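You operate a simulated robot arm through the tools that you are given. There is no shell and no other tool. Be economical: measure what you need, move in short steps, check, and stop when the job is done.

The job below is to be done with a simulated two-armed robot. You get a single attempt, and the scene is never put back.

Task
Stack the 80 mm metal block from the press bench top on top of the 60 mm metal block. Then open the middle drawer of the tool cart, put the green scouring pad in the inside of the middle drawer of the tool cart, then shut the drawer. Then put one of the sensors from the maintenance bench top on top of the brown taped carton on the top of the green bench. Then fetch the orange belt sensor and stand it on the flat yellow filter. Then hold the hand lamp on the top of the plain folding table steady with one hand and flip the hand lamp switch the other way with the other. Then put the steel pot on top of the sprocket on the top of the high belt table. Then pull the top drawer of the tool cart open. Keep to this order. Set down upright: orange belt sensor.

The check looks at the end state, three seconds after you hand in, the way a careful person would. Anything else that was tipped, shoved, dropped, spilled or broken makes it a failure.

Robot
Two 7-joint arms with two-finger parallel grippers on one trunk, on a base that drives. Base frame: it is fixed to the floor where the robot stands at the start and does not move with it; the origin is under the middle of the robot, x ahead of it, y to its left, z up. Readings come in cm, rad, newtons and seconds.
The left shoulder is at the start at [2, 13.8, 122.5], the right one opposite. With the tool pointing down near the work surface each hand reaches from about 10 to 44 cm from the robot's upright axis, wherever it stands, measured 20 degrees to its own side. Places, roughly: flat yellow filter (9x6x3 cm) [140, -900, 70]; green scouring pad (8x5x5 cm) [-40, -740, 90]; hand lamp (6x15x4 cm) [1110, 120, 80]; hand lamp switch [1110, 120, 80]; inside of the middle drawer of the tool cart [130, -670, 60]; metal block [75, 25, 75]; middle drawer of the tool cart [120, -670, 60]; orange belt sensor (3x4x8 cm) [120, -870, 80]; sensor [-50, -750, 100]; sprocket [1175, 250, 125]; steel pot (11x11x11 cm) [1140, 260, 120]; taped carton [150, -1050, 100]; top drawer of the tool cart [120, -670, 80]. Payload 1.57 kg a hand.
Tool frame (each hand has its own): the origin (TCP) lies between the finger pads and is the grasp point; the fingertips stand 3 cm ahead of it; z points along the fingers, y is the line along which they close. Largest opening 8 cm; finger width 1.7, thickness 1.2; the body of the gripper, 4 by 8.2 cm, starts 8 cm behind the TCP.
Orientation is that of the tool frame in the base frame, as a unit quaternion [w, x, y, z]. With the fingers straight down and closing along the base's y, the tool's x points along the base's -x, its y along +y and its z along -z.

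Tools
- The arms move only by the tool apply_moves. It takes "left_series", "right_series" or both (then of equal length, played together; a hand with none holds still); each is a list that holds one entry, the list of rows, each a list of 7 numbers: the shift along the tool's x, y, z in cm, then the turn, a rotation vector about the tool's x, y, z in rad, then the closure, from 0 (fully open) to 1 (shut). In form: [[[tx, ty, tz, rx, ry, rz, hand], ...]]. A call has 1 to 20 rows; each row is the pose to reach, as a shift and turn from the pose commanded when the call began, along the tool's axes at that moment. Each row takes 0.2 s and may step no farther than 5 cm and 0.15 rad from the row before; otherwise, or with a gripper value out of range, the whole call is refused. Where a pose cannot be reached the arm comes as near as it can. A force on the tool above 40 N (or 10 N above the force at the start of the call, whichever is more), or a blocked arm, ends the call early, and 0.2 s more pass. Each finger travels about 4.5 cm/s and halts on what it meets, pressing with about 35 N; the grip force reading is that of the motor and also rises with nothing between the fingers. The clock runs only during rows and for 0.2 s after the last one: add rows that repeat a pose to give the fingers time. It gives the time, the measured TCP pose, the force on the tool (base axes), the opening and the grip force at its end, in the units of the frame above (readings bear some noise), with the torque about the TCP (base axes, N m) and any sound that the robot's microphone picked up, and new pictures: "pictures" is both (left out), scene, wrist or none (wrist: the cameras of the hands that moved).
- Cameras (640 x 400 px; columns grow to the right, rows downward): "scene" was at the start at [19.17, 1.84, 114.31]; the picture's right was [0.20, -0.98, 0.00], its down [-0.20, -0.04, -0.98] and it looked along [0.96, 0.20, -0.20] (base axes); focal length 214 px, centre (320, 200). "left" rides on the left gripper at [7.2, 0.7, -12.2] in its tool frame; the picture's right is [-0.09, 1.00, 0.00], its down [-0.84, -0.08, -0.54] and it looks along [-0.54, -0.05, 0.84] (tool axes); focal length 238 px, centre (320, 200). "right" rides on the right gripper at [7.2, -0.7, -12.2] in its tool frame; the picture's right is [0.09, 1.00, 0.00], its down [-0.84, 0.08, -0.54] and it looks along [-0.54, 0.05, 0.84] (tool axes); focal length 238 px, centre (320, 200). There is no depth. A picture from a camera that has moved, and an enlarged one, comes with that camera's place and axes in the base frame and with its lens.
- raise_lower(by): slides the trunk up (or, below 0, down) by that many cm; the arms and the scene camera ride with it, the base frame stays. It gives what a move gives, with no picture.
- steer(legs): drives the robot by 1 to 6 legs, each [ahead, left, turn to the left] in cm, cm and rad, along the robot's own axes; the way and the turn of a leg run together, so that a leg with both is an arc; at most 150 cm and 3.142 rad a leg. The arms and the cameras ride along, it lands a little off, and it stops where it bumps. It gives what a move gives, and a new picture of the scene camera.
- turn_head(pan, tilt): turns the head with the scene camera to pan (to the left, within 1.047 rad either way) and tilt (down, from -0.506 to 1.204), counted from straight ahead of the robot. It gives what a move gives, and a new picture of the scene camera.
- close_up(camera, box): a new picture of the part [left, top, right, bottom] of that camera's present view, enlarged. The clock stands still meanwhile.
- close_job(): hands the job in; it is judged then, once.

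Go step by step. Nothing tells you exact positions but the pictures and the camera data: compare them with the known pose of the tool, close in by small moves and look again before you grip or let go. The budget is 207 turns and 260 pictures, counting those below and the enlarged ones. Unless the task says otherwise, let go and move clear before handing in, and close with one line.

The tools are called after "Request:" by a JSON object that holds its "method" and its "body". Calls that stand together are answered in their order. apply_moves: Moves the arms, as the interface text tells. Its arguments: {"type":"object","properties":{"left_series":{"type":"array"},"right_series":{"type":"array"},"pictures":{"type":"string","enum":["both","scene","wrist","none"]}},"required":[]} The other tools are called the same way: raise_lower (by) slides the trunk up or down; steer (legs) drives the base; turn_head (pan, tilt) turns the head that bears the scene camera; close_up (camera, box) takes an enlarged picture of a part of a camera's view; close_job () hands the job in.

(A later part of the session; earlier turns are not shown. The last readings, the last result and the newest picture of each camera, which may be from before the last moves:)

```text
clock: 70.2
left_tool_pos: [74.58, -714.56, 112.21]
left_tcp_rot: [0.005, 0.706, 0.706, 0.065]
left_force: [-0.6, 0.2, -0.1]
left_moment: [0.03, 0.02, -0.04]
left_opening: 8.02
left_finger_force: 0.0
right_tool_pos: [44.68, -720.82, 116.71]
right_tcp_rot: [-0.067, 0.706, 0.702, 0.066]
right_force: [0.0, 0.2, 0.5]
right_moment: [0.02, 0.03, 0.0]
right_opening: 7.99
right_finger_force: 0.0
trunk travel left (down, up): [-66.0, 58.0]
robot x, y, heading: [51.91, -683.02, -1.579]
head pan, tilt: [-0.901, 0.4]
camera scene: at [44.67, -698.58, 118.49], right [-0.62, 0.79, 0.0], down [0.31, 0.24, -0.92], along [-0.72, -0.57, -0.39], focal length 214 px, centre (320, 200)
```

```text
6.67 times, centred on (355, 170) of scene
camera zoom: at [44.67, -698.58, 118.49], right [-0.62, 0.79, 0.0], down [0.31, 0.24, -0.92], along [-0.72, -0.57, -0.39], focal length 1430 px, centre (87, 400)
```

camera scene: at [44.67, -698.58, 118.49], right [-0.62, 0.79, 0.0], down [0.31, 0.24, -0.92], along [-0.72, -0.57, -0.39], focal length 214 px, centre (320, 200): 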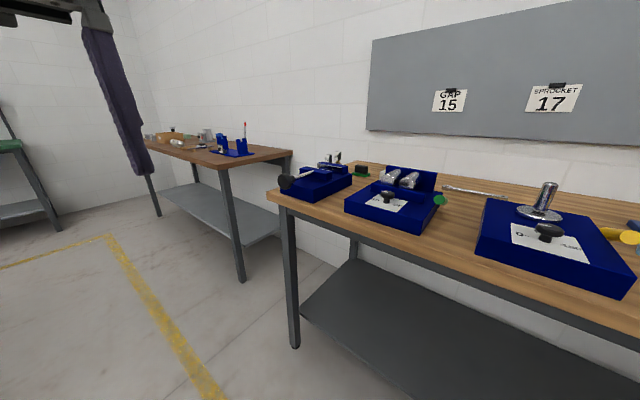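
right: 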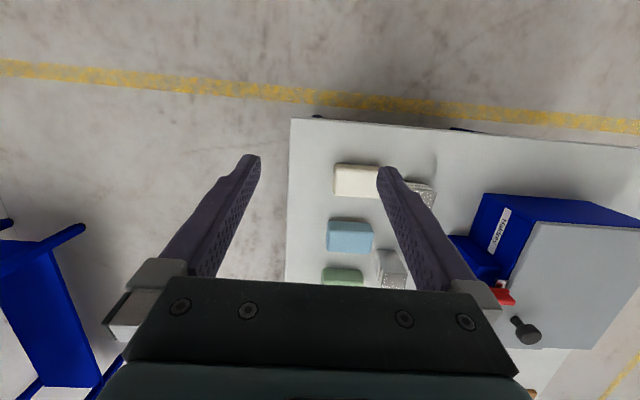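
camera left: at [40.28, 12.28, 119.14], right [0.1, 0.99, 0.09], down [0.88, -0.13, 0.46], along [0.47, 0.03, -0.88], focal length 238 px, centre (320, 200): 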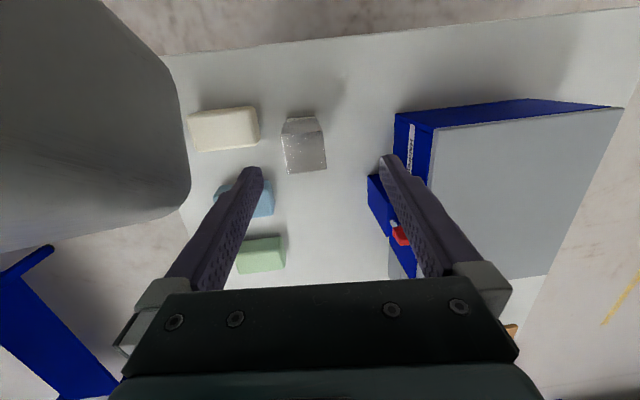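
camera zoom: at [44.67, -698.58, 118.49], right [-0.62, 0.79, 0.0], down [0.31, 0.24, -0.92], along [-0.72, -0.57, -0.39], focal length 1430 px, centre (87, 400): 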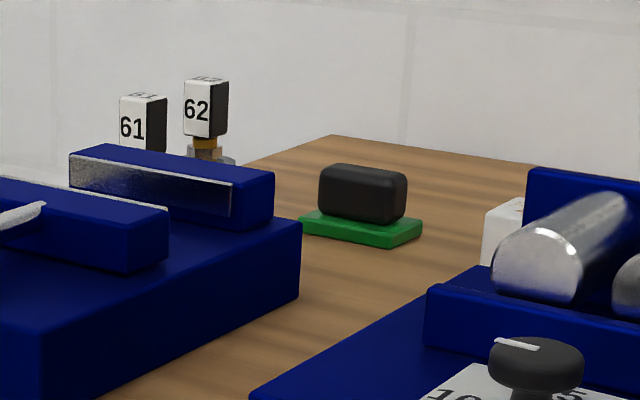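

Two sensors (61 and 62) stand at the far end of the bench, and a green-based object sits near (-46, -746). I'll go abreast of it, face the bench and look from above.

Request:
{"method": "raise_lower", "body": {"by": 10}}

Request:
{"method": "steer", "body": {"legs": [[57, 5, 0], [0, 0, -1.571]]}}

Request:
{"method": "turn_head", "body": {"pan": 0.0, "tilt": 0.5}}

```text
clock: 71.5
left_tool_pos: [74.64, -714.51, 122.15]
left_tcp_rot: [0.004, 0.706, 0.705, 0.065]
left_force: [-0.3, -0.5, 0.6]
left_moment: [-0.01, -0.01, -0.01]
left_opening: 8.0
left_finger_force: 0.1
right_tool_pos: [44.72, -720.84, 126.67]
right_tcp_rot: [-0.067, 0.706, 0.702, 0.066]
right_force: [-0.9, -0.3, 0.8]
right_moment: [0.02, 0.04, 0.0]
right_opening: 8.0
right_finger_force: 0.1
trunk travel left (down, up): [-76.0, 48.0]
robot x, y, heading: [51.55, -682.54, -1.576]
head pan, tilt: [-0.901, 0.4]
```

```text
clock: 78.6
left_tool_pos: [24.98, -762.78, 122.2]
left_tcp_rot: [0.049, 0.998, 0.001, 0.043]
left_force: [-1.2, 0.0, 0.5]
left_moment: [-0.01, -0.03, -0.04]
left_opening: 7.99
left_finger_force: 0.0
right_tool_pos: [18.63, -732.88, 126.56]
right_tcp_rot: [-0.001, 0.996, -0.001, 0.094]
right_force: [0.0, 0.6, -0.4]
right_moment: [-0.02, 0.03, 0.02]
right_opening: 8.01
right_finger_force: 0.0
trunk travel left (down, up): [-76.0, 48.0]
robot x, y, heading: [56.77, -740.24, 3.141]
head pan, tilt: [-0.901, 0.4]
camera scene: at [40.99, -732.78, 128.49], right [0.78, 0.62, 0.0], down [0.24, -0.31, -0.92], along [-0.57, 0.72, -0.39], focal length 214 px, centre (320, 200)
```

scene: 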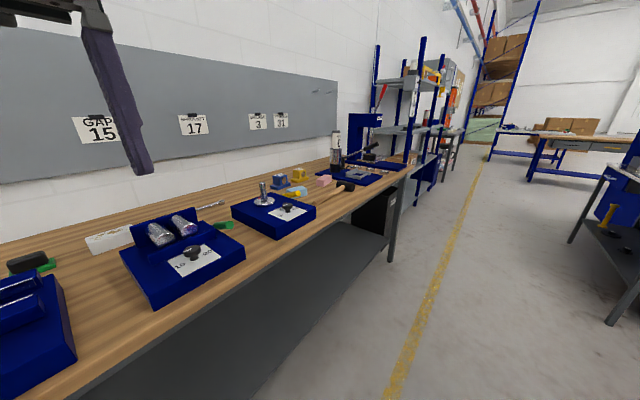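

```text
clock: 79.8
left_tool_pos: [24.99, -762.75, 122.15]
left_tcp_rot: [0.049, 0.998, 0.001, 0.042]
left_force: [-0.4, -0.1, -1.0]
left_moment: [-0.03, 0.01, 0.03]
left_opening: 7.98
left_finger_force: 0.0
right_tool_pos: [18.68, -732.97, 126.65]
right_tcp_rot: [0.0, 0.996, -0.002, 0.094]
right_force: [-0.6, 0.3, -0.3]
right_moment: [0.01, -0.01, -0.03]
right_opening: 8.0
right_finger_force: 0.0
trunk travel left (down, up): [-76.0, 48.0]
robot x, y, heading: [56.55, -740.15, 3.14]
head pan, tilt: [0.0, 0.499]
camera scene: at [37.64, -740.03, 127.57], right [0.0, 1.0, 0.0], down [0.48, 0.0, -0.88], along [-0.88, 0.0, -0.48], focal length 214 px, centre (320, 200)
```

scene: 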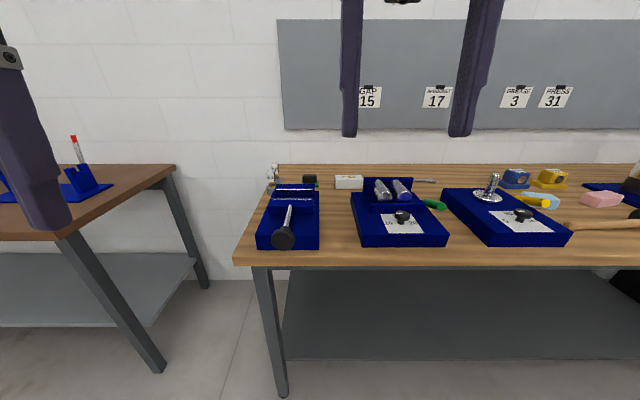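

The green-based object is at about (-46, -745) and the sensors are at about (-40, -758), right at the bench's end. I'll enlarge to identify them.

Request:
{"method": "close_up", "body": {"camera": "scene", "box": [255, 155, 385, 235]}}

Request:
{"method": "turn_head", "body": {"pan": 0.7, "tilt": 0.5}}

```text
4.92 times, centred on (320, 195) of scene
camera zoom: at [37.64, -740.03, 127.57], right [0.0, 1.0, 0.0], down [0.48, 0.0, -0.88], along [-0.88, 0.0, -0.48], focal length 1056 px, centre (320, 225)
```

zoom: 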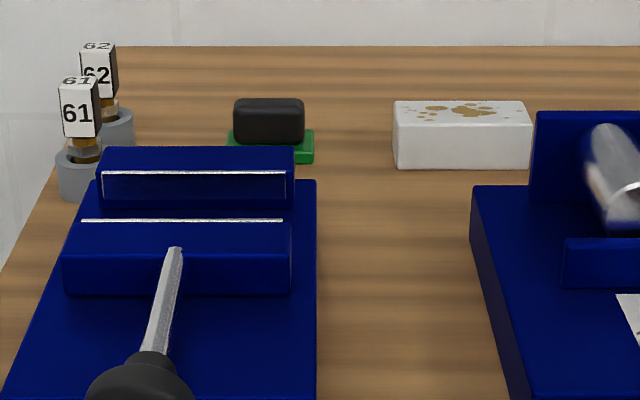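

```text
clock: 80.9
left_tool_pos: [25.07, -762.74, 122.27]
left_tcp_rot: [0.048, 0.998, 0.001, 0.043]
left_force: [0.4, 0.6, 0.2]
left_moment: [0.01, -0.01, -0.01]
left_opening: 8.02
left_finger_force: 0.1
right_tool_pos: [18.54, -732.94, 126.59]
right_tcp_rot: [0.0, 0.996, -0.002, 0.094]
right_force: [0.3, -0.7, -0.5]
right_moment: [0.01, 0.0, 0.01]
right_opening: 8.0
right_finger_force: 0.0
trunk travel left (down, up): [-76.0, 48.0]
robot x, y, heading: [56.69, -739.94, 3.141]
head pan, tilt: [0.7, 0.499]
camera scene: at [39.77, -745.89, 127.57], right [-0.64, 0.77, 0.0], down [0.37, 0.31, -0.88], along [-0.67, -0.56, -0.48], focal length 214 px, centre (320, 200)
```

scene: 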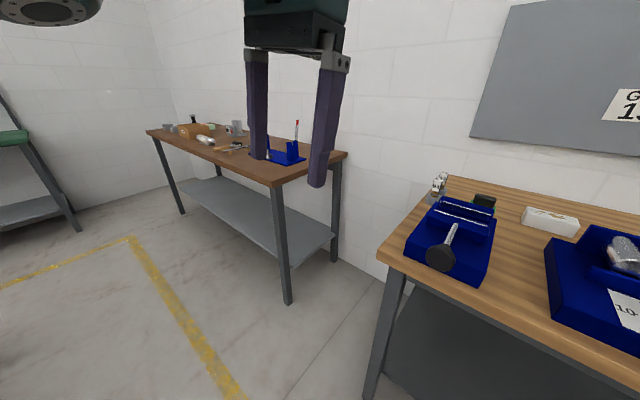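

The pad is the green-based piece about 8 cm long, and sensors 61 and 62 stand in grey cups. I'll go round to the bench's end, face +y, and strafe into the gap between the two benches.

Request:
{"method": "turn_head", "body": {"pan": 0.3, "tilt": 0.7}}

Request:
{"method": "steer", "body": {"legs": [[0, 49, 0], [0, 0, -1.571], [0, 55, 0]]}}

```text
clock: 81.7
left_tool_pos: [25.07, -762.71, 122.26]
left_tcp_rot: [0.048, 0.998, 0.001, 0.043]
left_force: [-0.5, 0.3, -0.3]
left_moment: [0.0, 0.02, -0.01]
left_opening: 8.0
left_finger_force: 0.1
right_tool_pos: [18.51, -732.79, 126.74]
right_tcp_rot: [0.0, 0.996, -0.002, 0.094]
right_force: [0.3, 1.1, -0.2]
right_moment: [0.0, 0.03, 0.0]
right_opening: 8.02
right_finger_force: 0.0
trunk travel left (down, up): [-76.0, 48.0]
robot x, y, heading: [56.6, -740.07, 3.138]
head pan, tilt: [0.3, 0.7]
camera scene: at [38.62, -742.55, 125.8], right [-0.3, 0.96, 0.0], down [0.62, 0.19, -0.77], along [-0.73, -0.23, -0.64], focal length 214 px, centre (320, 200)
```

scene: 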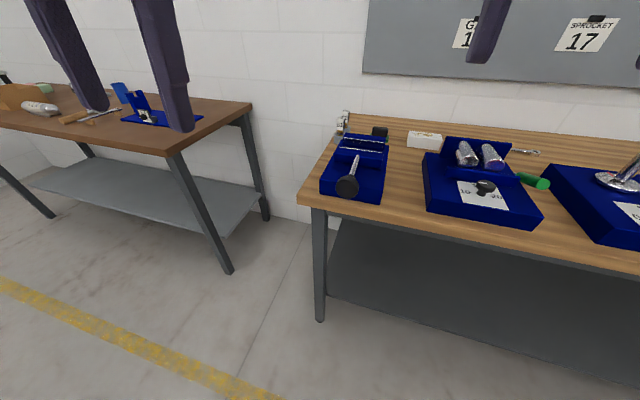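

```text
clock: 91.2
left_tool_pos: [-20.73, -755.83, 122.19]
left_tcp_rot: [-0.065, -0.701, 0.71, 0.005]
left_force: [0.5, 0.2, -0.2]
left_moment: [0.04, 0.0, 0.04]
left_opening: 8.02
left_finger_force: 0.0
right_tool_pos: [9.13, -749.89, 126.69]
right_tcp_rot: [-0.067, -0.698, 0.71, -0.067]
right_force: [0.0, -1.1, 0.2]
right_moment: [-0.02, 0.01, 0.01]
right_opening: 8.02
right_finger_force: 0.0
trunk travel left (down, up): [-76.0, 48.0]
robot x, y, heading: [1.46, -787.99, 1.557]
head pan, tilt: [0.3, 0.7]
camera scene: at [-0.67, -769.75, 125.8], right [0.96, 0.28, 0.0], down [0.18, -0.62, -0.76], along [-0.22, 0.73, -0.64], focal length 214 px, centre (320, 200)
```

scene: 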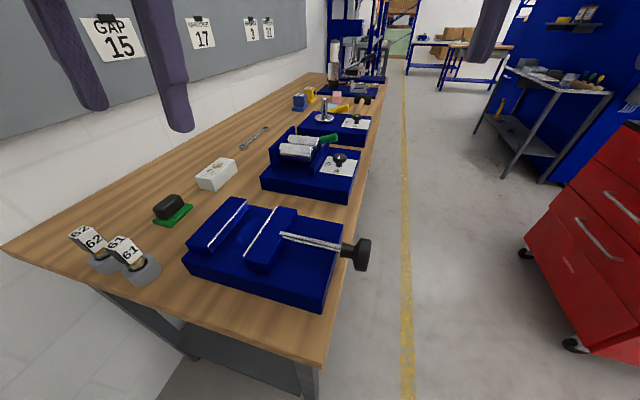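

From here the pad is at about (-46, -744), sensor 61 at (-40, -758) and sensor 62 at (-50, -758), with the bench top near z 87. I'll strafe further in.

Request:
{"method": "steer", "body": {"legs": [[6, 31, 0.012]]}}

Request:
{"method": "turn_head", "body": {"pan": 0.2, "tilt": 0.9}}

```text
clock: 93.3
left_tool_pos: [-51.8, -749.84, 122.08]
left_tcp_rot: [0.066, 0.707, -0.704, -0.004]
left_force: [-0.8, -0.1, 0.0]
left_moment: [-0.01, -0.01, -0.01]
left_opening: 8.01
left_finger_force: 0.0
right_tool_pos: [-21.91, -743.31, 126.63]
right_tcp_rot: [-0.066, -0.703, 0.705, -0.067]
right_force: [-0.4, -0.4, 0.0]
right_moment: [0.0, -0.02, -0.02]
right_opening: 8.0
right_finger_force: 0.1
trunk travel left (down, up): [-76.0, 48.0]
robot x, y, heading: [-29.44, -781.45, 1.571]
head pan, tilt: [0.3, 0.7]
camera scene: at [-31.49, -763.5, 125.8], right [0.95, 0.3, 0.0], down [0.19, -0.62, -0.76], along [-0.23, 0.73, -0.64], focal length 214 px, centre (320, 200)
```

scene: 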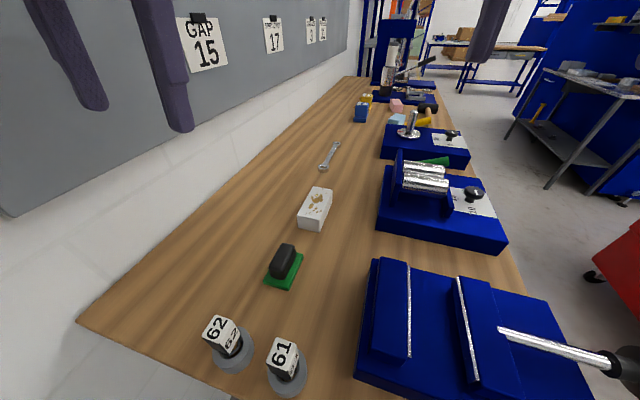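

```text
clock: 94.1
left_tool_pos: [-51.86, -749.9, 122.19]
left_tcp_rot: [0.065, 0.707, -0.705, -0.003]
left_force: [0.2, 0.3, -0.2]
left_moment: [-0.01, 0.01, 0.02]
left_opening: 7.98
left_finger_force: 0.0
right_tool_pos: [-21.92, -743.47, 126.69]
right_tcp_rot: [-0.066, -0.703, 0.705, -0.067]
right_force: [0.2, 0.0, -0.3]
right_moment: [0.02, 0.02, 0.01]
right_opening: 8.01
right_finger_force: 0.1
trunk travel left (down, up): [-76.0, 48.0]
robot x, y, heading: [-28.8, -781.49, 1.57]
head pan, tilt: [0.201, 0.901]
camera scene: at [-30.48, -764.22, 124.19], right [0.98, 0.2, 0.0], down [0.16, -0.77, -0.62], along [-0.12, 0.61, -0.78], focal length 214 px, centre (320, 200)
```

scene: 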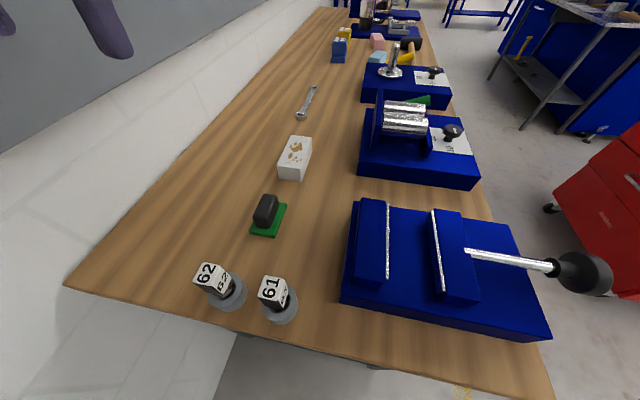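

Two views agree on the pad at about (-45.3, -743.8). I'll level the left hand above it.

Request:
{"method": "apply_moves", "body": {"left_series": [[[-2, -2, 3, 0.05, -0.04, 0, 0], [-4, -4, 7, 0.096, -0.088, 0, 0], [-6, -6, 11, 0.096, -0.088, 0, 0], [-7.6, -8.2, 15, 0.096, -0.088, 0, 0], [-7.6, -8.2, 16.9, 0.096, -0.088, 0, 0], [-7.6, -8.2, 16.9, 0.096, -0.088, 0, 0]]]}}

```text
clock: 95.5
left_tool_pos: [-45.26, -743.73, 104.0]
left_tcp_rot: [0.0, 0.708, -0.706, 0.0]
left_force: [0.6, 0.3, 0.2]
left_moment: [0.02, -0.01, 0.02]
left_opening: 8.0
left_finger_force: 0.0
right_tool_pos: [-21.99, -743.44, 126.57]
right_tcp_rot: [-0.066, -0.703, 0.705, -0.067]
right_force: [-0.5, 0.0, -1.0]
right_moment: [-0.01, -0.02, -0.01]
right_opening: 8.01
right_finger_force: 0.2
trunk travel left (down, up): [-76.0, 48.0]
robot x, y, heading: [-29.14, -781.6, 1.57]
head pan, tilt: [0.201, 0.901]
camera scene: at [-30.48, -764.22, 124.18], right [0.98, 0.2, 0.0], down [0.16, -0.77, -0.62], along [-0.12, 0.61, -0.78], focal length 214 px, centre (320, 200)
camera left: at [-45.86, -750.91, 116.2], right [-1.0, 0.09, 0.0], down [0.08, 0.84, 0.54], along [0.05, 0.54, -0.84], focal length 238 px, centre (320, 200)
```

scene: 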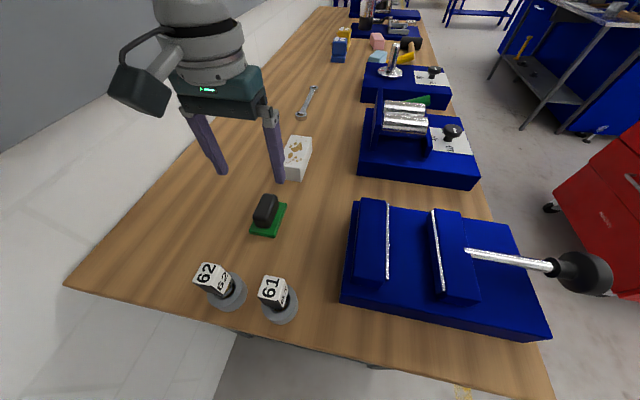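
left: 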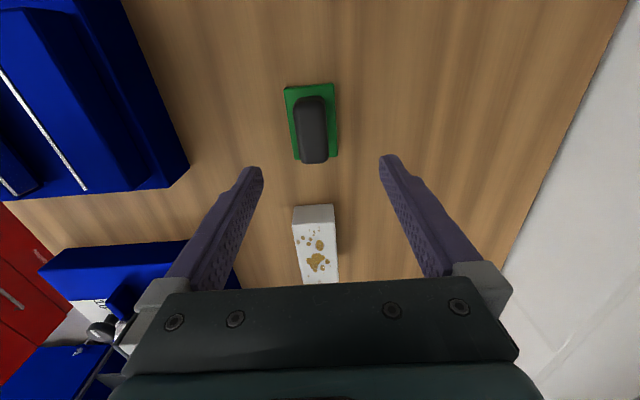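

The pad is centred at about (-44.4, -743.8), aligned with the gripper. I'll shift and descend to just above it.

Request:
{"method": "apply_moves", "body": {"left_series": [[[0, -0.9, 4, 0, 0, 0, 0], [0, -0.9, 8, 0, 0, 0, 0], [0, -0.9, 11, 0, 0, 0, 0], [0, -0.9, 11, 0, 0, 0, 0]]]}}

```text
clock: 96.5
left_tool_pos: [-44.4, -743.75, 92.97]
left_tcp_rot: [0.001, 0.708, -0.706, -0.001]
left_force: [1.4, -13.8, 31.9]
left_moment: [-0.36, 0.44, 0.27]
left_opening: 7.94
left_finger_force: 0.0
right_tool_pos: [-22.06, -743.51, 126.66]
right_tcp_rot: [-0.066, -0.703, 0.705, -0.067]
right_force: [0.5, 0.2, -1.0]
right_moment: [-0.04, 0.01, -0.01]
right_opening: 8.01
right_finger_force: 0.1
trunk travel left (down, up): [-76.0, 48.0]
robot x, y, heading: [-28.92, -781.36, 1.572]
head pan, tilt: [0.201, 0.901]
camera scene: at [-30.53, -764.27, 124.24], right [0.98, 0.2, 0.0], down [0.16, -0.77, -0.62], along [-0.13, 0.61, -0.78], focal length 214 px, centre (320, 200)
camera left: at [-45.13, -750.85, 105.25], right [-1.0, 0.09, 0.0], down [0.07, 0.84, 0.54], along [0.05, 0.54, -0.84], focal length 238 px, centre (320, 200)
```

scene: 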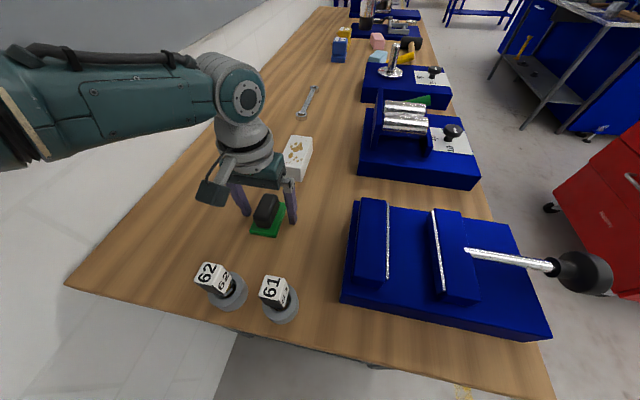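
left: 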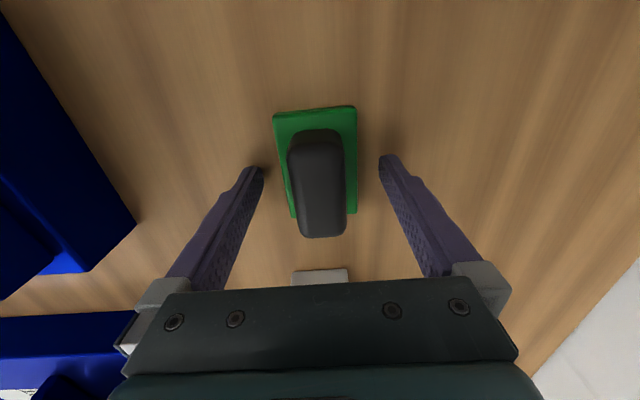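

The tips touched the bench (top at z≈90). I'll rise about 1.7 cm so the fingers clear the green base, then grip the black body.

Request:
{"method": "apply_moves", "body": {"left_series": [[[0, 0, -1.6, 0, 0, 0, 0], [0, 0, -1.6, 0, 0, 0, 0.3], [0, 0, -1.6, 0, 0, 0, 0.6], [0, 0, -1.6, 0, 0, 0, 0.9], [0, 0, -1.6, 0, 0, 0, 1], [0, 0, -1.6, 0, 0, 0, 1], [0, 0, -1.6, 0, 0, 0, 1]]], "pictures": "wrist"}}

```text
clock: 98.1
left_tool_pos: [-44.56, -743.58, 94.61]
left_tcp_rot: [0.0, 0.709, -0.706, -0.001]
left_force: [-0.2, -0.5, 0.3]
left_moment: [-0.01, 0.02, 0.0]
left_opening: 2.89
left_finger_force: 35.4
right_tool_pos: [-21.86, -743.43, 126.58]
right_tcp_rot: [-0.067, -0.703, 0.705, -0.067]
right_force: [-0.6, -0.3, 0.1]
right_moment: [0.01, 0.0, -0.02]
right_opening: 8.01
right_finger_force: 0.1
trunk travel left (down, up): [-76.0, 48.0]
robot x, y, heading: [-28.92, -781.44, 1.575]
head pan, tilt: [0.201, 0.901]
camera left: at [-45.19, -750.79, 106.83], right [-1.0, 0.09, 0.0], down [0.08, 0.84, 0.54], along [0.05, 0.54, -0.84], focal length 238 px, centre (320, 200)
```

left: 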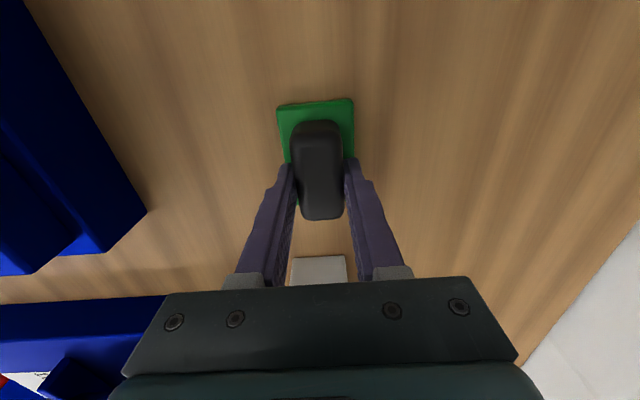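

I hold the pad by its black body. I'll lift it, strafe out of the gap, and go in front of the cart.

Request:
{"method": "apply_moves", "body": {"left_series": [[[0, 0, -4.5, 0, 0, 0, 1], [0, 0, -9, 0, 0, 0, 1], [0, 0, -13.5, 0, 0, 0, 1], [0, 0, -18, 0, 0, 0, 1], [0, 0, -22, 0, 0, 0, 1]]], "pictures": "wrist"}}

Request:
{"method": "turn_head", "body": {"pan": 0.0, "tilt": 0.5}}

Request:
{"method": "steer", "body": {"legs": [[0, -84, 0], [102, 0, 0], [0, 0, -1.571]]}}

```text
clock: 99.3
left_tool_pos: [-44.35, -743.81, 116.84]
left_tcp_rot: [0.001, 0.709, -0.705, 0.0]
left_force: [-0.2, 0.8, -1.3]
left_moment: [-0.03, 0.04, -0.01]
left_opening: 2.92
left_finger_force: 35.2
right_tool_pos: [-21.92, -743.48, 126.71]
right_tcp_rot: [-0.066, -0.703, 0.704, -0.067]
right_force: [-0.2, 0.0, 0.9]
right_moment: [-0.02, 0.0, -0.03]
right_opening: 8.0
right_finger_force: 0.0
trunk travel left (down, up): [-76.0, 48.0]
robot x, y, heading: [-29.01, -781.73, 1.57]
head pan, tilt: [0.201, 0.901]
camera left: at [-44.98, -750.98, 129.09], right [-1.0, 0.09, 0.0], down [0.08, 0.84, 0.54], along [0.05, 0.54, -0.84], focal length 238 px, centre (320, 200)
```

left: 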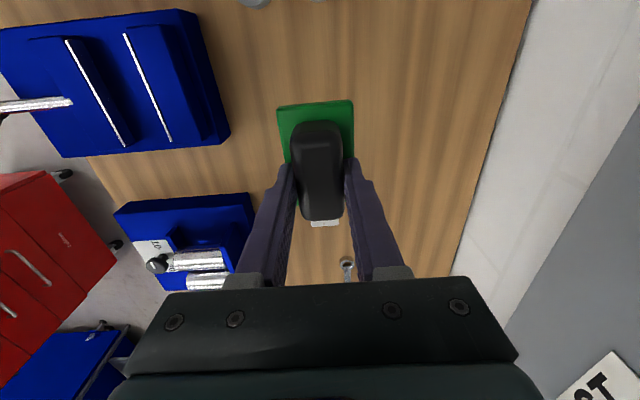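

```text
clock: 100.1
left_tool_pos: [-44.21, -743.76, 116.64]
left_tcp_rot: [0.001, 0.708, -0.706, -0.001]
left_force: [-1.0, -0.4, -0.4]
left_moment: [-0.01, -0.02, -0.01]
left_opening: 2.91
left_finger_force: 34.6
right_tool_pos: [-22.01, -743.5, 126.52]
right_tcp_rot: [-0.066, -0.704, 0.704, -0.067]
right_force: [-1.1, 0.9, 0.4]
right_moment: [0.01, -0.01, 0.03]
right_opening: 7.98
right_finger_force: 0.1
trunk travel left (down, up): [-76.0, 48.0]
robot x, y, heading: [-29.07, -781.37, 1.571]
head pan, tilt: [0.0, 0.499]
camera scene: at [-28.98, -762.52, 127.56], right [1.0, 0.0, 0.0], down [0.0, -0.48, -0.88], along [0.0, 0.88, -0.48], focal length 214 px, centre (320, 200)
```

scene: 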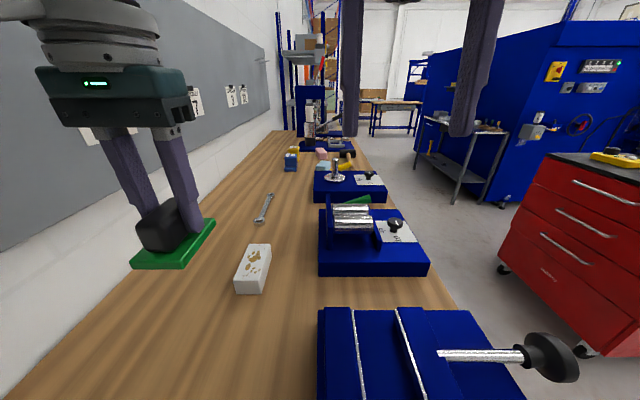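

```text
clock: 113.3
left_tool_pos: [93.06, -664.58, 116.75]
left_tcp_rot: [0.002, 0.006, 1.0, 0.001]
left_force: [0.3, -0.5, -0.4]
left_moment: [-0.01, 0.0, -0.03]
left_opening: 2.87
left_finger_force: 35.0
right_tool_pos: [93.04, -686.89, 126.8]
right_tcp_rot: [-0.094, 0.007, 0.996, 0.0]
right_force: [-0.7, 0.4, 0.1]
right_moment: [-0.06, -0.02, 0.01]
right_opening: 8.0
right_finger_force: 0.0
trunk travel left (down, up): [-76.0, 48.0]
robot x, y, heading: [55.2, -679.32, -0.012]
head pan, tilt: [0.0, 0.499]
camera scene: at [74.16, -679.62, 127.57], right [-0.01, -1.0, 0.0], down [-0.48, 0.01, -0.88], along [0.88, -0.01, -0.48], focal length 214 px, centre (320, 200)
```

scene: 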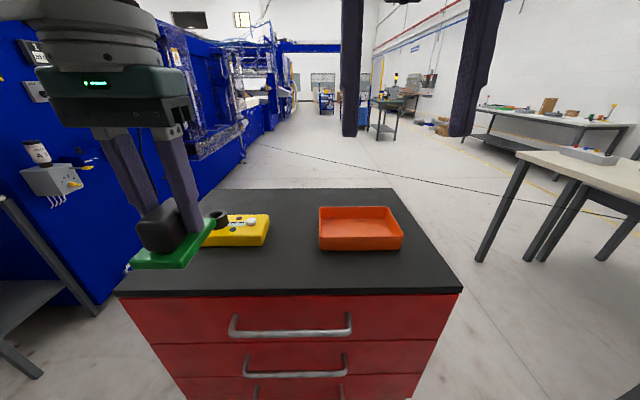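

I'm facing the cart with the pad in the left hand and its handles near x≈105, y≈-672. I'll back up and lower the trunk so the right hand can take the middle handle horizontally.

Request:
{"method": "steer", "body": {"legs": [[-18, 0, 0.012]]}}

Request:
{"method": "raise_lower", "body": {"by": -48}}

Request:
{"method": "turn_head", "body": {"pan": 0.0, "tilt": 0.4}}

```text
clock: 114.8
left_tool_pos: [74.79, -663.93, 116.75]
left_tcp_rot: [0.001, 0.001, 1.0, 0.0]
left_force: [-0.4, -0.8, -0.5]
left_moment: [0.0, 0.01, -0.01]
left_opening: 2.91
left_finger_force: 35.1
right_tool_pos: [74.95, -686.31, 126.65]
right_tcp_rot: [-0.094, 0.001, 0.996, 0.0]
right_force: [0.8, 0.9, 0.2]
right_moment: [0.01, 0.0, -0.01]
right_opening: 8.01
right_finger_force: 0.2
trunk travel left (down, up): [-76.0, 48.0]
robot x, y, heading: [37.29, -679.01, -0.002]
head pan, tilt: [0.0, 0.499]
camera scene: at [56.12, -679.25, 127.57], right [0.0, -1.0, 0.0], down [-0.48, 0.0, -0.88], along [0.88, 0.0, -0.48], focal length 214 px, centre (320, 200)
```

scene: 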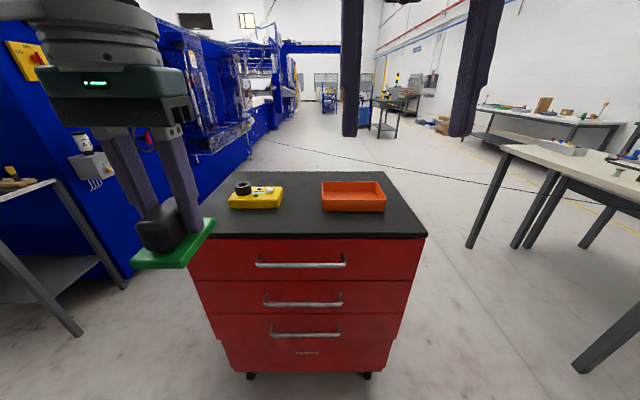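

```text
refused: -48 is not a number from -40 to 40
```

```text
clock: 115.5
left_tool_pos: [74.78, -663.95, 116.84]
left_tcp_rot: [0.001, 0.0, 1.0, 0.001]
left_force: [-0.6, -0.1, -0.6]
left_moment: [0.01, 0.04, -0.02]
left_opening: 2.91
left_finger_force: 34.7
right_tool_pos: [74.98, -686.31, 126.64]
right_tcp_rot: [-0.094, 0.002, 0.996, -0.001]
right_force: [-0.9, 0.0, 0.3]
right_moment: [0.0, -0.02, -0.02]
right_opening: 7.99
right_finger_force: 0.0
trunk travel left (down, up): [-76.0, 48.0]
robot x, y, heading: [36.88, -679.06, -0.006]
head pan, tilt: [0.0, 0.4]
camera scene: at [56.28, -679.25, 128.48], right [0.0, -1.0, 0.0], down [-0.39, 0.0, -0.92], along [0.92, 0.0, -0.39], focal length 214 px, centre (320, 200)
```

scene: 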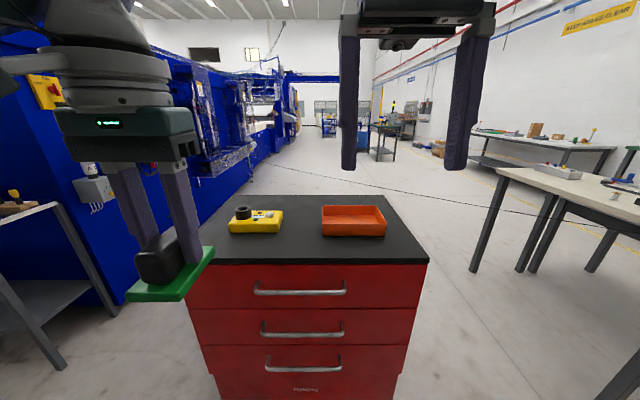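

Triangulating from two base positions gives the middle handle bar at about (99, -674, 68), running along y for about 24 cm, with the top handle at z≈83. I'll turn the right hand to point forward with vertical closure, then lower the trunk.

Request:
{"method": "apply_moves", "body": {"right_series": [[[-1.5, -1.3, 2.6, -0.09, -0.09, 0.075, 0], [-3, -2.6, 5.2, -0.18, -0.18, 0.15, 0], [-4.5, -3.9, 7.8, -0.27, -0.27, 0.224, 0], [-6, -5.2, 10.4, -0.36, -0.36, 0.298, 0], [-7.5, -6.5, 13, -0.448, -0.448, 0.372, 0], [-9, -7.8, 15.6, -0.538, -0.538, 0.446, 0], [-10.5, -9.1, 18, -0.628, -0.628, 0.521, 0], [-11.9, -10, 20.1, -0.717, -0.717, 0.595, 0], [-11.9, -10, 20.1, -0.807, -0.807, 0.67, 0], [-11.9, -10, 20.1, -0.897, -0.897, 0.744, 0], [-11.9, -10, 20.1, -0.986, -0.986, 0.818, 0], [-11.9, -10, 20.1, -1.076, -1.076, 0.893, 0], [-11.9, -10, 20.1, -1.166, -1.166, 0.967, 0], [-11.9, -10, 20.1, -1.255, -1.255, 1.041, 0], [-11.9, -10, 20.1, -1.345, -1.345, 1.116, 0], [-11.9, -10, 20.1, -1.345, -1.345, 1.116, 0]]]}}

```text
clock: 118.9
left_tool_pos: [74.67, -664.03, 116.71]
left_tcp_rot: [0.001, -0.001, 1.0, 0.001]
left_force: [0.6, -0.3, -0.8]
left_moment: [-0.01, -0.01, -0.01]
left_opening: 2.87
left_finger_force: 35.0
right_tool_pos: [82.92, -696.41, 104.75]
right_tcp_rot: [0.501, 0.501, 0.5, 0.499]
right_force: [0.5, 0.8, 0.4]
right_moment: [-0.03, 0.02, 0.02]
right_opening: 8.04
right_finger_force: 0.0
trunk travel left (down, up): [-76.0, 48.0]
robot x, y, heading: [36.93, -679.16, -0.004]
head pan, tilt: [0.0, 0.4]
camera scene: at [56.28, -679.24, 128.48], right [0.0, -1.0, 0.0], down [-0.39, 0.0, -0.92], along [0.92, 0.0, -0.39], focal length 214 px, centre (320, 200)
camera right: at [70.89, -689.2, 104.09], right [0.0, 0.09, 1.0], down [-0.55, -0.83, 0.08], along [0.84, -0.54, 0.05], focal length 238 px, centre (320, 200)
```

scene: 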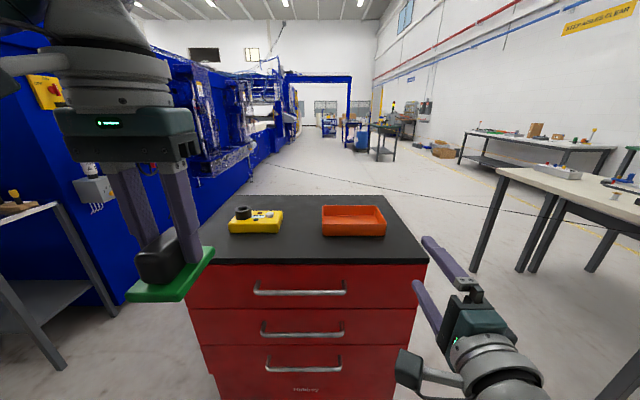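
right: 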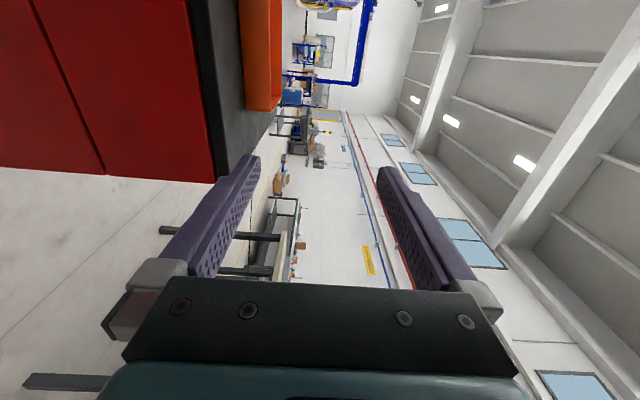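

The right hand now points forward with vertical closure. I'll lower the trunk 37 cm to handle height.

Request:
{"method": "raise_lower", "body": {"by": -37}}

Request:
{"method": "apply_moves", "body": {"right_series": [[[4, 0, 1, 0, 0, 0, 0], [8, 0, 2, 0, 0, 0, 0], [12, 0, 3, 0, 0, 0, 0], [15, 0, 4, 0, 0, 0, 0], [15, 0, 4, 0, 0, 0, 0]]]}}

```text
clock: 122.5
left_tool_pos: [74.82, -664.05, 79.73]
left_tcp_rot: [0.001, 0.0, 1.0, 0.0]
left_force: [-0.5, -0.6, -1.5]
left_moment: [-0.01, 0.01, 0.01]
left_opening: 2.9
left_finger_force: 34.5
right_tool_pos: [82.91, -696.32, 67.83]
right_tcp_rot: [0.501, 0.501, 0.499, 0.499]
right_force: [0.9, -0.4, -1.0]
right_moment: [0.01, 0.01, -0.02]
right_opening: 8.02
right_finger_force: 0.1
trunk travel left (down, up): [-39.0, 85.0]
robot x, y, heading: [36.67, -679.25, -0.001]
head pan, tilt: [0.0, 0.4]
```

```text
clock: 123.7
left_tool_pos: [74.7, -663.94, 79.81]
left_tcp_rot: [0.0, 0.0, 1.0, 0.001]
left_force: [-0.7, 1.0, -0.3]
left_moment: [0.0, 0.02, -0.01]
left_opening: 2.9
left_finger_force: 35.2
right_tool_pos: [86.81, -682.5, 67.95]
right_tcp_rot: [0.505, 0.5, 0.501, 0.494]
right_force: [0.5, -0.4, -0.1]
right_moment: [0.01, 0.0, -0.01]
right_opening: 8.0
right_finger_force: 0.0
right hand out of reach, approached as far as the arm can: row 4, 5
trunk travel left (down, up): [-39.0, 85.0]
robot x, y, heading: [36.79, -678.88, -0.003]
head pan, tilt: [0.0, 0.4]
camera scene: at [56.26, -679.25, 91.48], right [0.0, -1.0, 0.0], down [-0.39, 0.0, -0.92], along [0.92, 0.0, -0.39], focal length 214 px, centre (320, 200)
camera right: at [74.69, -675.33, 67.13], right [0.0, 0.11, 0.99], down [-0.55, -0.83, 0.09], along [0.84, -0.55, 0.06], focal length 238 px, centre (320, 200)
```

scene: 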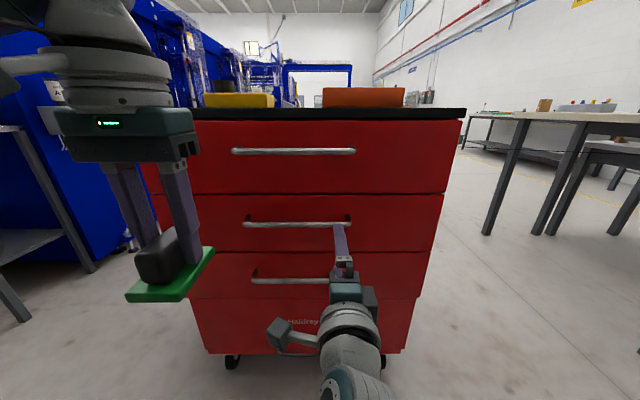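
right: 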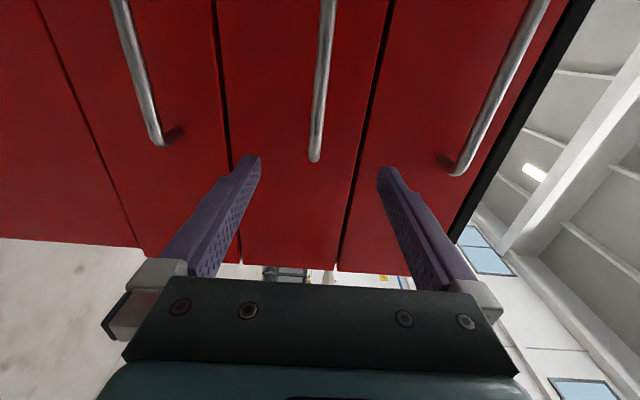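

The middle bar sits centred between the open fingers at z≈68, about 12 cm ahead. I'll drive the base forward so the fingers straddle it.

Request:
{"method": "steer", "body": {"legs": [[11.5, 3, 0]]}}

Request:
{"method": "close_up", "body": {"camera": "right", "box": [100, 0, 540, 280]}}

```text
clock: 124.9
left_tool_pos: [86.32, -661.03, 79.77]
left_tcp_rot: [0.001, -0.001, 1.0, 0.001]
left_force: [0.2, 0.2, -0.9]
left_moment: [0.04, 0.0, 0.0]
left_opening: 2.89
left_finger_force: 35.0
right_tool_pos: [98.45, -679.43, 67.97]
right_tcp_rot: [0.506, 0.5, 0.5, 0.494]
right_force: [0.6, -0.1, 0.6]
right_moment: [0.01, 0.01, 0.03]
right_opening: 8.02
right_finger_force: 0.0
trunk travel left (down, up): [-39.0, 85.0]
robot x, y, heading: [48.51, -676.04, -0.004]
head pan, tilt: [0.0, 0.4]
camera scene: at [67.88, -676.26, 91.49], right [0.0, -1.0, 0.0], down [-0.39, 0.0, -0.92], along [0.92, 0.0, -0.39], focal length 214 px, centre (320, 200)
```

scene: 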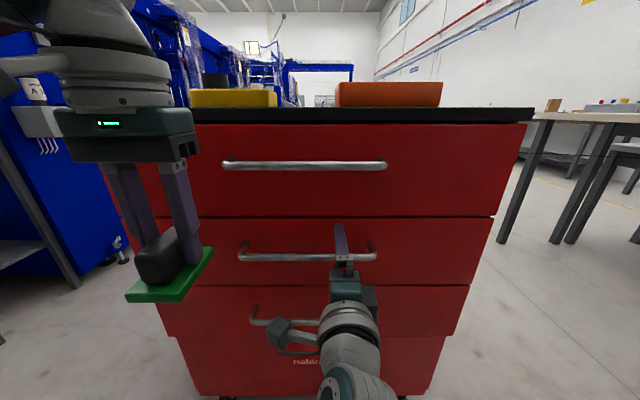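

```text
1.43 times, centred on (320, 140) of right
camera zoom: at [86.41, -672.33, 67.25], right [0.0, 0.1, 0.99], down [-0.55, -0.83, 0.09], along [0.83, -0.55, 0.06], focal length 340 px, centre (320, 286)
```

zoom: 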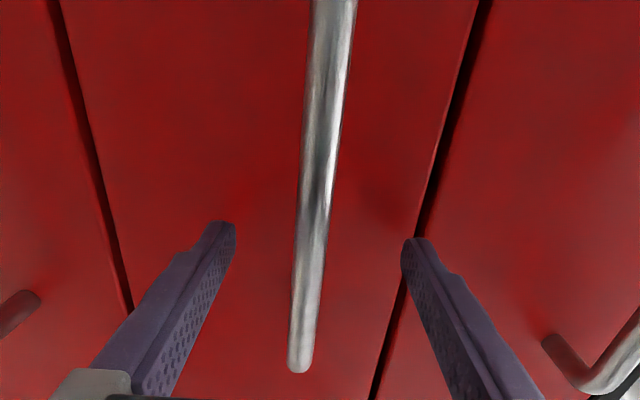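

The bar lies between the fingers at x≈99. I'll close.

Request:
{"method": "apply_moves", "body": {"right_series": [[[0, 0, 0, 0, 0, 0, 0.3], [0, 0, 0, 0, 0, 0, 0.6], [0, 0, 0, 0, 0, 0, 0.9], [0, 0, 0, 0, 0, 0, 1], [0, 0, 0, 0, 0, 0, 1], [0, 0, 0, 0, 0, 0, 1]]], "pictures": "wrist"}}

```text
clock: 126.3
left_tool_pos: [86.25, -660.91, 79.79]
left_tcp_rot: [0.0, 0.0, 1.0, 0.001]
left_force: [-0.4, -0.4, -0.7]
left_moment: [0.04, -0.04, -0.02]
left_opening: 2.89
left_finger_force: 35.1
right_tool_pos: [98.22, -679.76, 67.62]
right_tcp_rot: [0.503, 0.504, 0.503, 0.49]
right_force: [7.4, 0.5, -26.8]
right_moment: [0.42, 0.17, -0.39]
right_opening: 1.4
right_finger_force: 30.4
trunk travel left (down, up): [-39.0, 85.0]
robot x, y, heading: [48.73, -675.99, -0.006]
head pan, tilt: [0.0, 0.4]
camera right: at [86.16, -672.52, 66.88], right [0.01, 0.1, 0.99], down [-0.55, -0.83, 0.09], along [0.83, -0.55, 0.05], focal length 238 px, centre (320, 200)
```

right: 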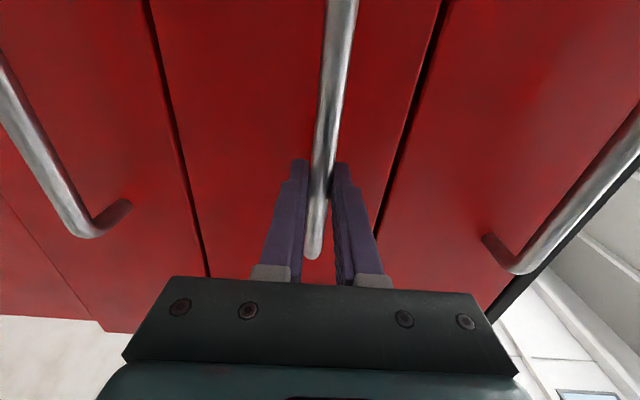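

Gripped the bar, with a small vertical preload. I'll relieve it and pull by backing the base.

Request:
{"method": "apply_moves", "body": {"right_series": [[[0, -0.5, 0, 0, 0, 0, 1], [0, -0.5, 0, 0, 0, 0, 1]]], "pictures": "none"}}

Request:
{"method": "steer", "body": {"legs": [[-12, 0, 0]]}}

```text
clock: 126.9
left_tool_pos: [86.29, -661.03, 79.68]
left_tcp_rot: [-0.001, 0.0, 1.0, -0.001]
left_force: [0.3, 0.0, -1.2]
left_moment: [0.04, 0.03, 0.01]
left_opening: 2.89
left_finger_force: 35.0
right_tool_pos: [98.15, -679.83, 67.56]
right_tcp_rot: [0.505, 0.499, 0.502, 0.494]
right_force: [2.2, -2.3, -17.6]
right_moment: [0.41, 0.1, 0.82]
right_opening: 1.36
right_finger_force: 30.5
right hand out of reach, approached as far as the arm can: row 1
trunk travel left (down, up): [-39.0, 85.0]
robot x, y, heading: [48.58, -676.21, -0.001]
head pan, tilt: [0.0, 0.4]
```

```text
clock: 128.2
left_tool_pos: [74.25, -660.9, 79.8]
left_tcp_rot: [-0.001, -0.001, 1.0, -0.001]
left_force: [0.0, 0.1, -0.1]
left_moment: [0.01, -0.01, 0.02]
left_opening: 2.91
left_finger_force: 34.6
right_tool_pos: [86.25, -679.72, 67.43]
right_tcp_rot: [0.505, 0.5, 0.501, 0.494]
right_force: [2.6, -1.8, -17.9]
right_moment: [0.42, 0.12, 0.41]
right_opening: 1.37
right_finger_force: 30.0
trunk travel left (down, up): [-39.0, 85.0]
robot x, y, heading: [36.71, -676.15, -0.001]
head pan, tilt: [0.0, 0.4]
camera scene: at [55.86, -676.28, 91.45], right [0.0, -1.0, 0.0], down [-0.39, 0.0, -0.92], along [0.92, 0.0, -0.39], focal length 214 px, centre (320, 200)
```

scene: 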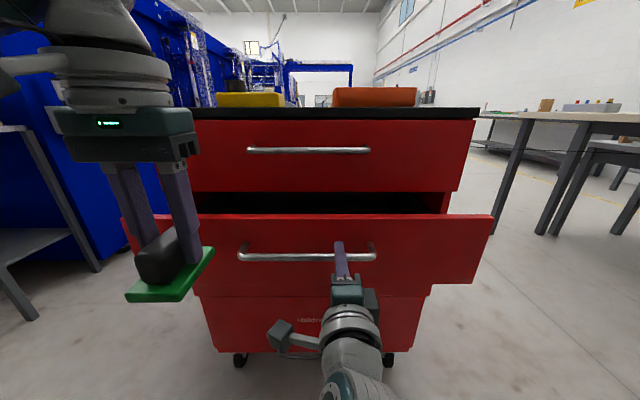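

The drawer slides freely and the cart stays put. I'll pull 14 cm more.

Request:
{"method": "steer", "body": {"legs": [[-14, 0, 0]]}}

```text
clock: 129.5
left_tool_pos: [60.64, -660.95, 79.79]
left_tcp_rot: [0.0, -0.002, 1.0, 0.0]
left_force: [0.3, -0.5, -0.3]
left_moment: [0.0, -0.02, -0.03]
left_opening: 2.89
left_finger_force: 35.0
right_tool_pos: [72.54, -679.74, 67.48]
right_tcp_rot: [0.504, 0.501, 0.502, 0.493]
right_force: [2.1, -4.4, -6.9]
right_moment: [0.43, 0.09, -0.54]
right_opening: 1.37
right_finger_force: 30.2
trunk travel left (down, up): [-39.0, 85.0]
robot x, y, heading: [23.0, -676.36, 0.0]
head pan, tilt: [0.0, 0.4]
camera scene: at [42.13, -676.28, 91.47], right [0.0, -1.0, 0.0], down [-0.39, 0.0, -0.92], along [0.92, 0.0, -0.39], focal length 214 px, centre (320, 200)
```

scene: 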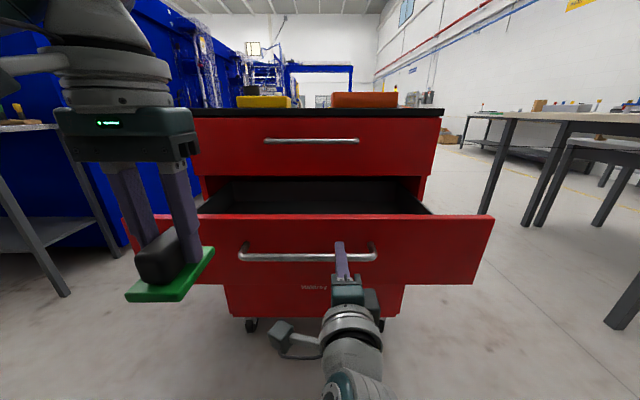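

The drawer is open about 26 cm. I'll release the handle and draw the right hand back and aside, then raise the trunk so the pad clears the drawer front.

Request:
{"method": "apply_moves", "body": {"right_series": [[[0, 0, 0, 0, 0, 0, 0.5], [0, 0, 0, 0, 0, 0, 0], [0, 0, 0, 0, 0, 0, 0], [0, 0, 0, 0, 0, 0, 0], [0, 0, 0, 0, 0, 0, 0], [0, 0, -4, 0, 0, 0, 0], [-2, 0, -8, 0, 0, 0, 0], [-6, 0, -11, 0, 0, 0, 0], [-10, 0, -14, 0, 0, 0, 0], [-14, 0, -17, 0, 0, 0, 0], [-18, 0, -17, 0, 0, 0, 0], [-18, 0, -17, 0, 0, 0, 0]]], "pictures": "scene"}}

Request:
{"method": "raise_lower", "body": {"by": 22}}

Request:
{"method": "turn_head", "body": {"pan": 0.1, "tilt": 0.8}}

```text
clock: 132.1
left_tool_pos: [60.53, -660.87, 79.79]
left_tcp_rot: [0.002, -0.003, 1.0, 0.001]
left_force: [-0.5, 1.0, -0.3]
left_moment: [0.0, 0.0, -0.05]
left_opening: 2.91
left_finger_force: 35.3
right_tool_pos: [55.41, -697.47, 67.69]
right_tcp_rot: [0.504, 0.502, 0.501, 0.493]
right_force: [-0.3, -0.4, -0.6]
right_moment: [0.01, 0.02, -0.01]
right_opening: 7.96
right_finger_force: 0.0
trunk travel left (down, up): [-39.0, 85.0]
robot x, y, heading: [22.65, -675.88, 0.002]
head pan, tilt: [0.0, 0.4]
camera scene: at [42.12, -676.16, 91.48], right [0.0, -1.0, 0.0], down [-0.39, 0.0, -0.92], along [0.92, 0.0, -0.39], focal length 214 px, centre (320, 200)
```

scene: 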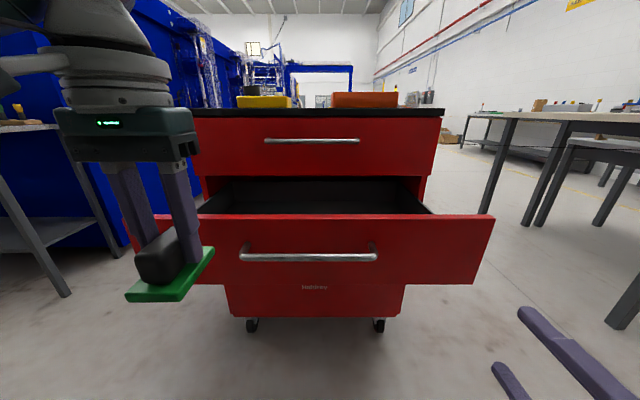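

```text
clock: 134.4
left_tool_pos: [60.53, -660.87, 101.77]
left_tcp_rot: [0.001, -0.001, 1.0, -0.001]
left_force: [0.3, -0.6, 0.0]
left_moment: [0.04, 0.0, -0.03]
left_opening: 2.9
left_finger_force: 34.9
right_tool_pos: [55.5, -697.59, 89.7]
right_tcp_rot: [0.505, 0.501, 0.502, 0.493]
right_force: [0.3, 0.3, -0.5]
right_moment: [0.0, -0.01, 0.04]
right_opening: 8.0
right_finger_force: 0.1
trunk travel left (down, up): [-61.0, 63.0]
robot x, y, heading: [23.1, -676.16, -0.001]
head pan, tilt: [0.0, 0.4]
```

```text
clock: 135.3
left_tool_pos: [60.63, -660.9, 101.82]
left_tcp_rot: [0.001, -0.002, 1.0, 0.0]
left_force: [0.2, 0.1, -0.3]
left_moment: [0.0, 0.0, -0.02]
left_opening: 2.89
left_finger_force: 35.1
right_tool_pos: [55.42, -697.5, 89.66]
right_tcp_rot: [0.504, 0.501, 0.502, 0.493]
right_force: [-0.2, -0.4, -0.1]
right_moment: [-0.04, 0.0, 0.02]
right_opening: 7.98
right_finger_force: 0.2
trunk travel left (down, up): [-61.0, 63.0]
robot x, y, heading: [22.88, -676.04, -0.003]
head pan, tilt: [0.099, 0.799]
camera scene: at [40.91, -675.41, 109.98], right [0.1, -0.99, 0.0], down [-0.71, -0.07, -0.7], along [0.69, 0.07, -0.72], focal length 214 px, centre (320, 200)
```

scene: 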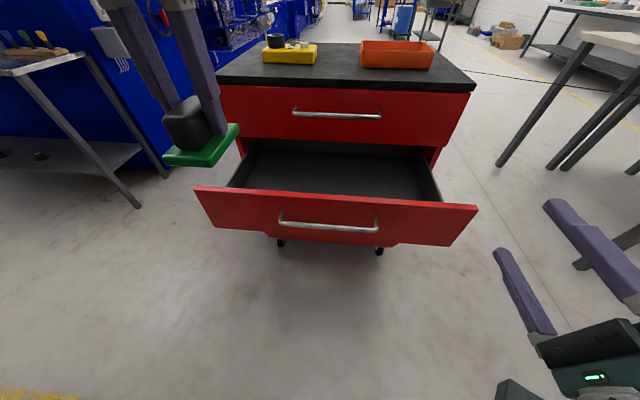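

The drawer front top is at z≈71.6 and the inside spans roughly x 81–104. I'll raise the right hand out of the way, shift the pad inward, and drive forward so the pad is over the drawer.

Request:
{"method": "apply_moves", "body": {"right_series": [[[0, 4.7, 0, 0, 0, 0, 0], [0, 9.4, 0, 0, 0, 0, 0], [0, 14.1, 0, 0, 0, 0, 0], [0, 18.8, 0, 0, 0, 0, 0], [0, 23.5, 0, 0, 0, 0, 0], [0, 28, 0, 0, 0, 0, 0], [0, 28, 0, 0, 0, 0, 0]]], "left_series": [[[0, -1.5, 0, 0, 0, 0, 1], [0, -3, 0, 0, 0, 0, 1], [0, -4.5, 0, 0, 0, 0, 1], [0, -6, 0, 0, 0, 0, 1], [0, -7, 0, 0, 0, 0, 1], [0, -7, 0, 0, 0, 0, 1], [0, -7, 0, 0, 0, 0, 1]]], "pictures": "none"}}

Request:
{"method": "steer", "body": {"legs": [[26, 0, 0]]}}

```text
clock: 136.9
left_tool_pos: [60.52, -667.82, 101.98]
left_tcp_rot: [0.002, -0.001, 1.0, 0.001]
left_force: [-0.2, 0.4, 0.2]
left_moment: [0.02, 0.02, 0.04]
left_opening: 2.88
left_finger_force: 35.2
right_tool_pos: [62.01, -698.15, 112.81]
right_tcp_rot: [0.515, 0.482, 0.521, 0.48]
right_force: [-0.2, -0.2, 0.9]
right_moment: [0.01, 0.02, 0.02]
right_opening: 8.0
right_finger_force: 0.0
right hand out of reach, approached as far as the arm can: row 4, 5, 6, 7
trunk travel left (down, up): [-61.0, 63.0]
robot x, y, heading: [22.55, -676.21, -0.002]
head pan, tilt: [0.099, 0.799]
```

```text
clock: 138.7
left_tool_pos: [86.54, -668.05, 101.8]
left_tcp_rot: [0.001, 0.003, 1.0, 0.0]
left_force: [-0.5, -0.7, -0.3]
left_moment: [0.03, 0.01, -0.02]
left_opening: 2.88
left_finger_force: 34.9
right_tool_pos: [87.71, -698.73, 112.91]
right_tcp_rot: [0.519, 0.486, 0.516, 0.478]
right_force: [-1.2, -0.7, 0.5]
right_moment: [0.0, -0.02, 0.01]
right_opening: 7.99
right_finger_force: 0.0
trunk travel left (down, up): [-61.0, 63.0]
robot x, y, heading: [48.52, -676.45, -0.008]
head pan, tilt: [0.099, 0.799]
camera scene: at [66.79, -675.63, 109.98], right [0.09, -1.0, 0.0], down [-0.71, -0.07, -0.7], along [0.69, 0.06, -0.72], focal length 214 px, centre (320, 200)
```

scene: 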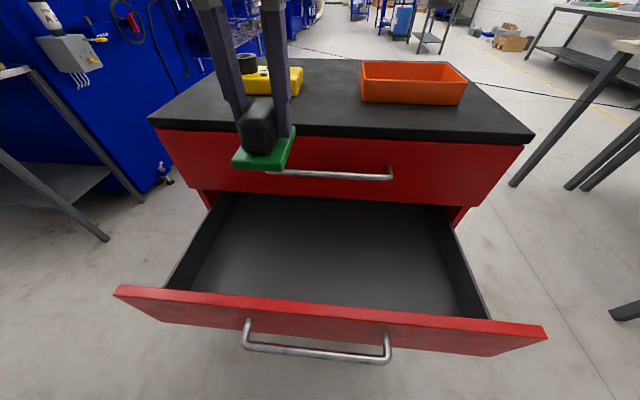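

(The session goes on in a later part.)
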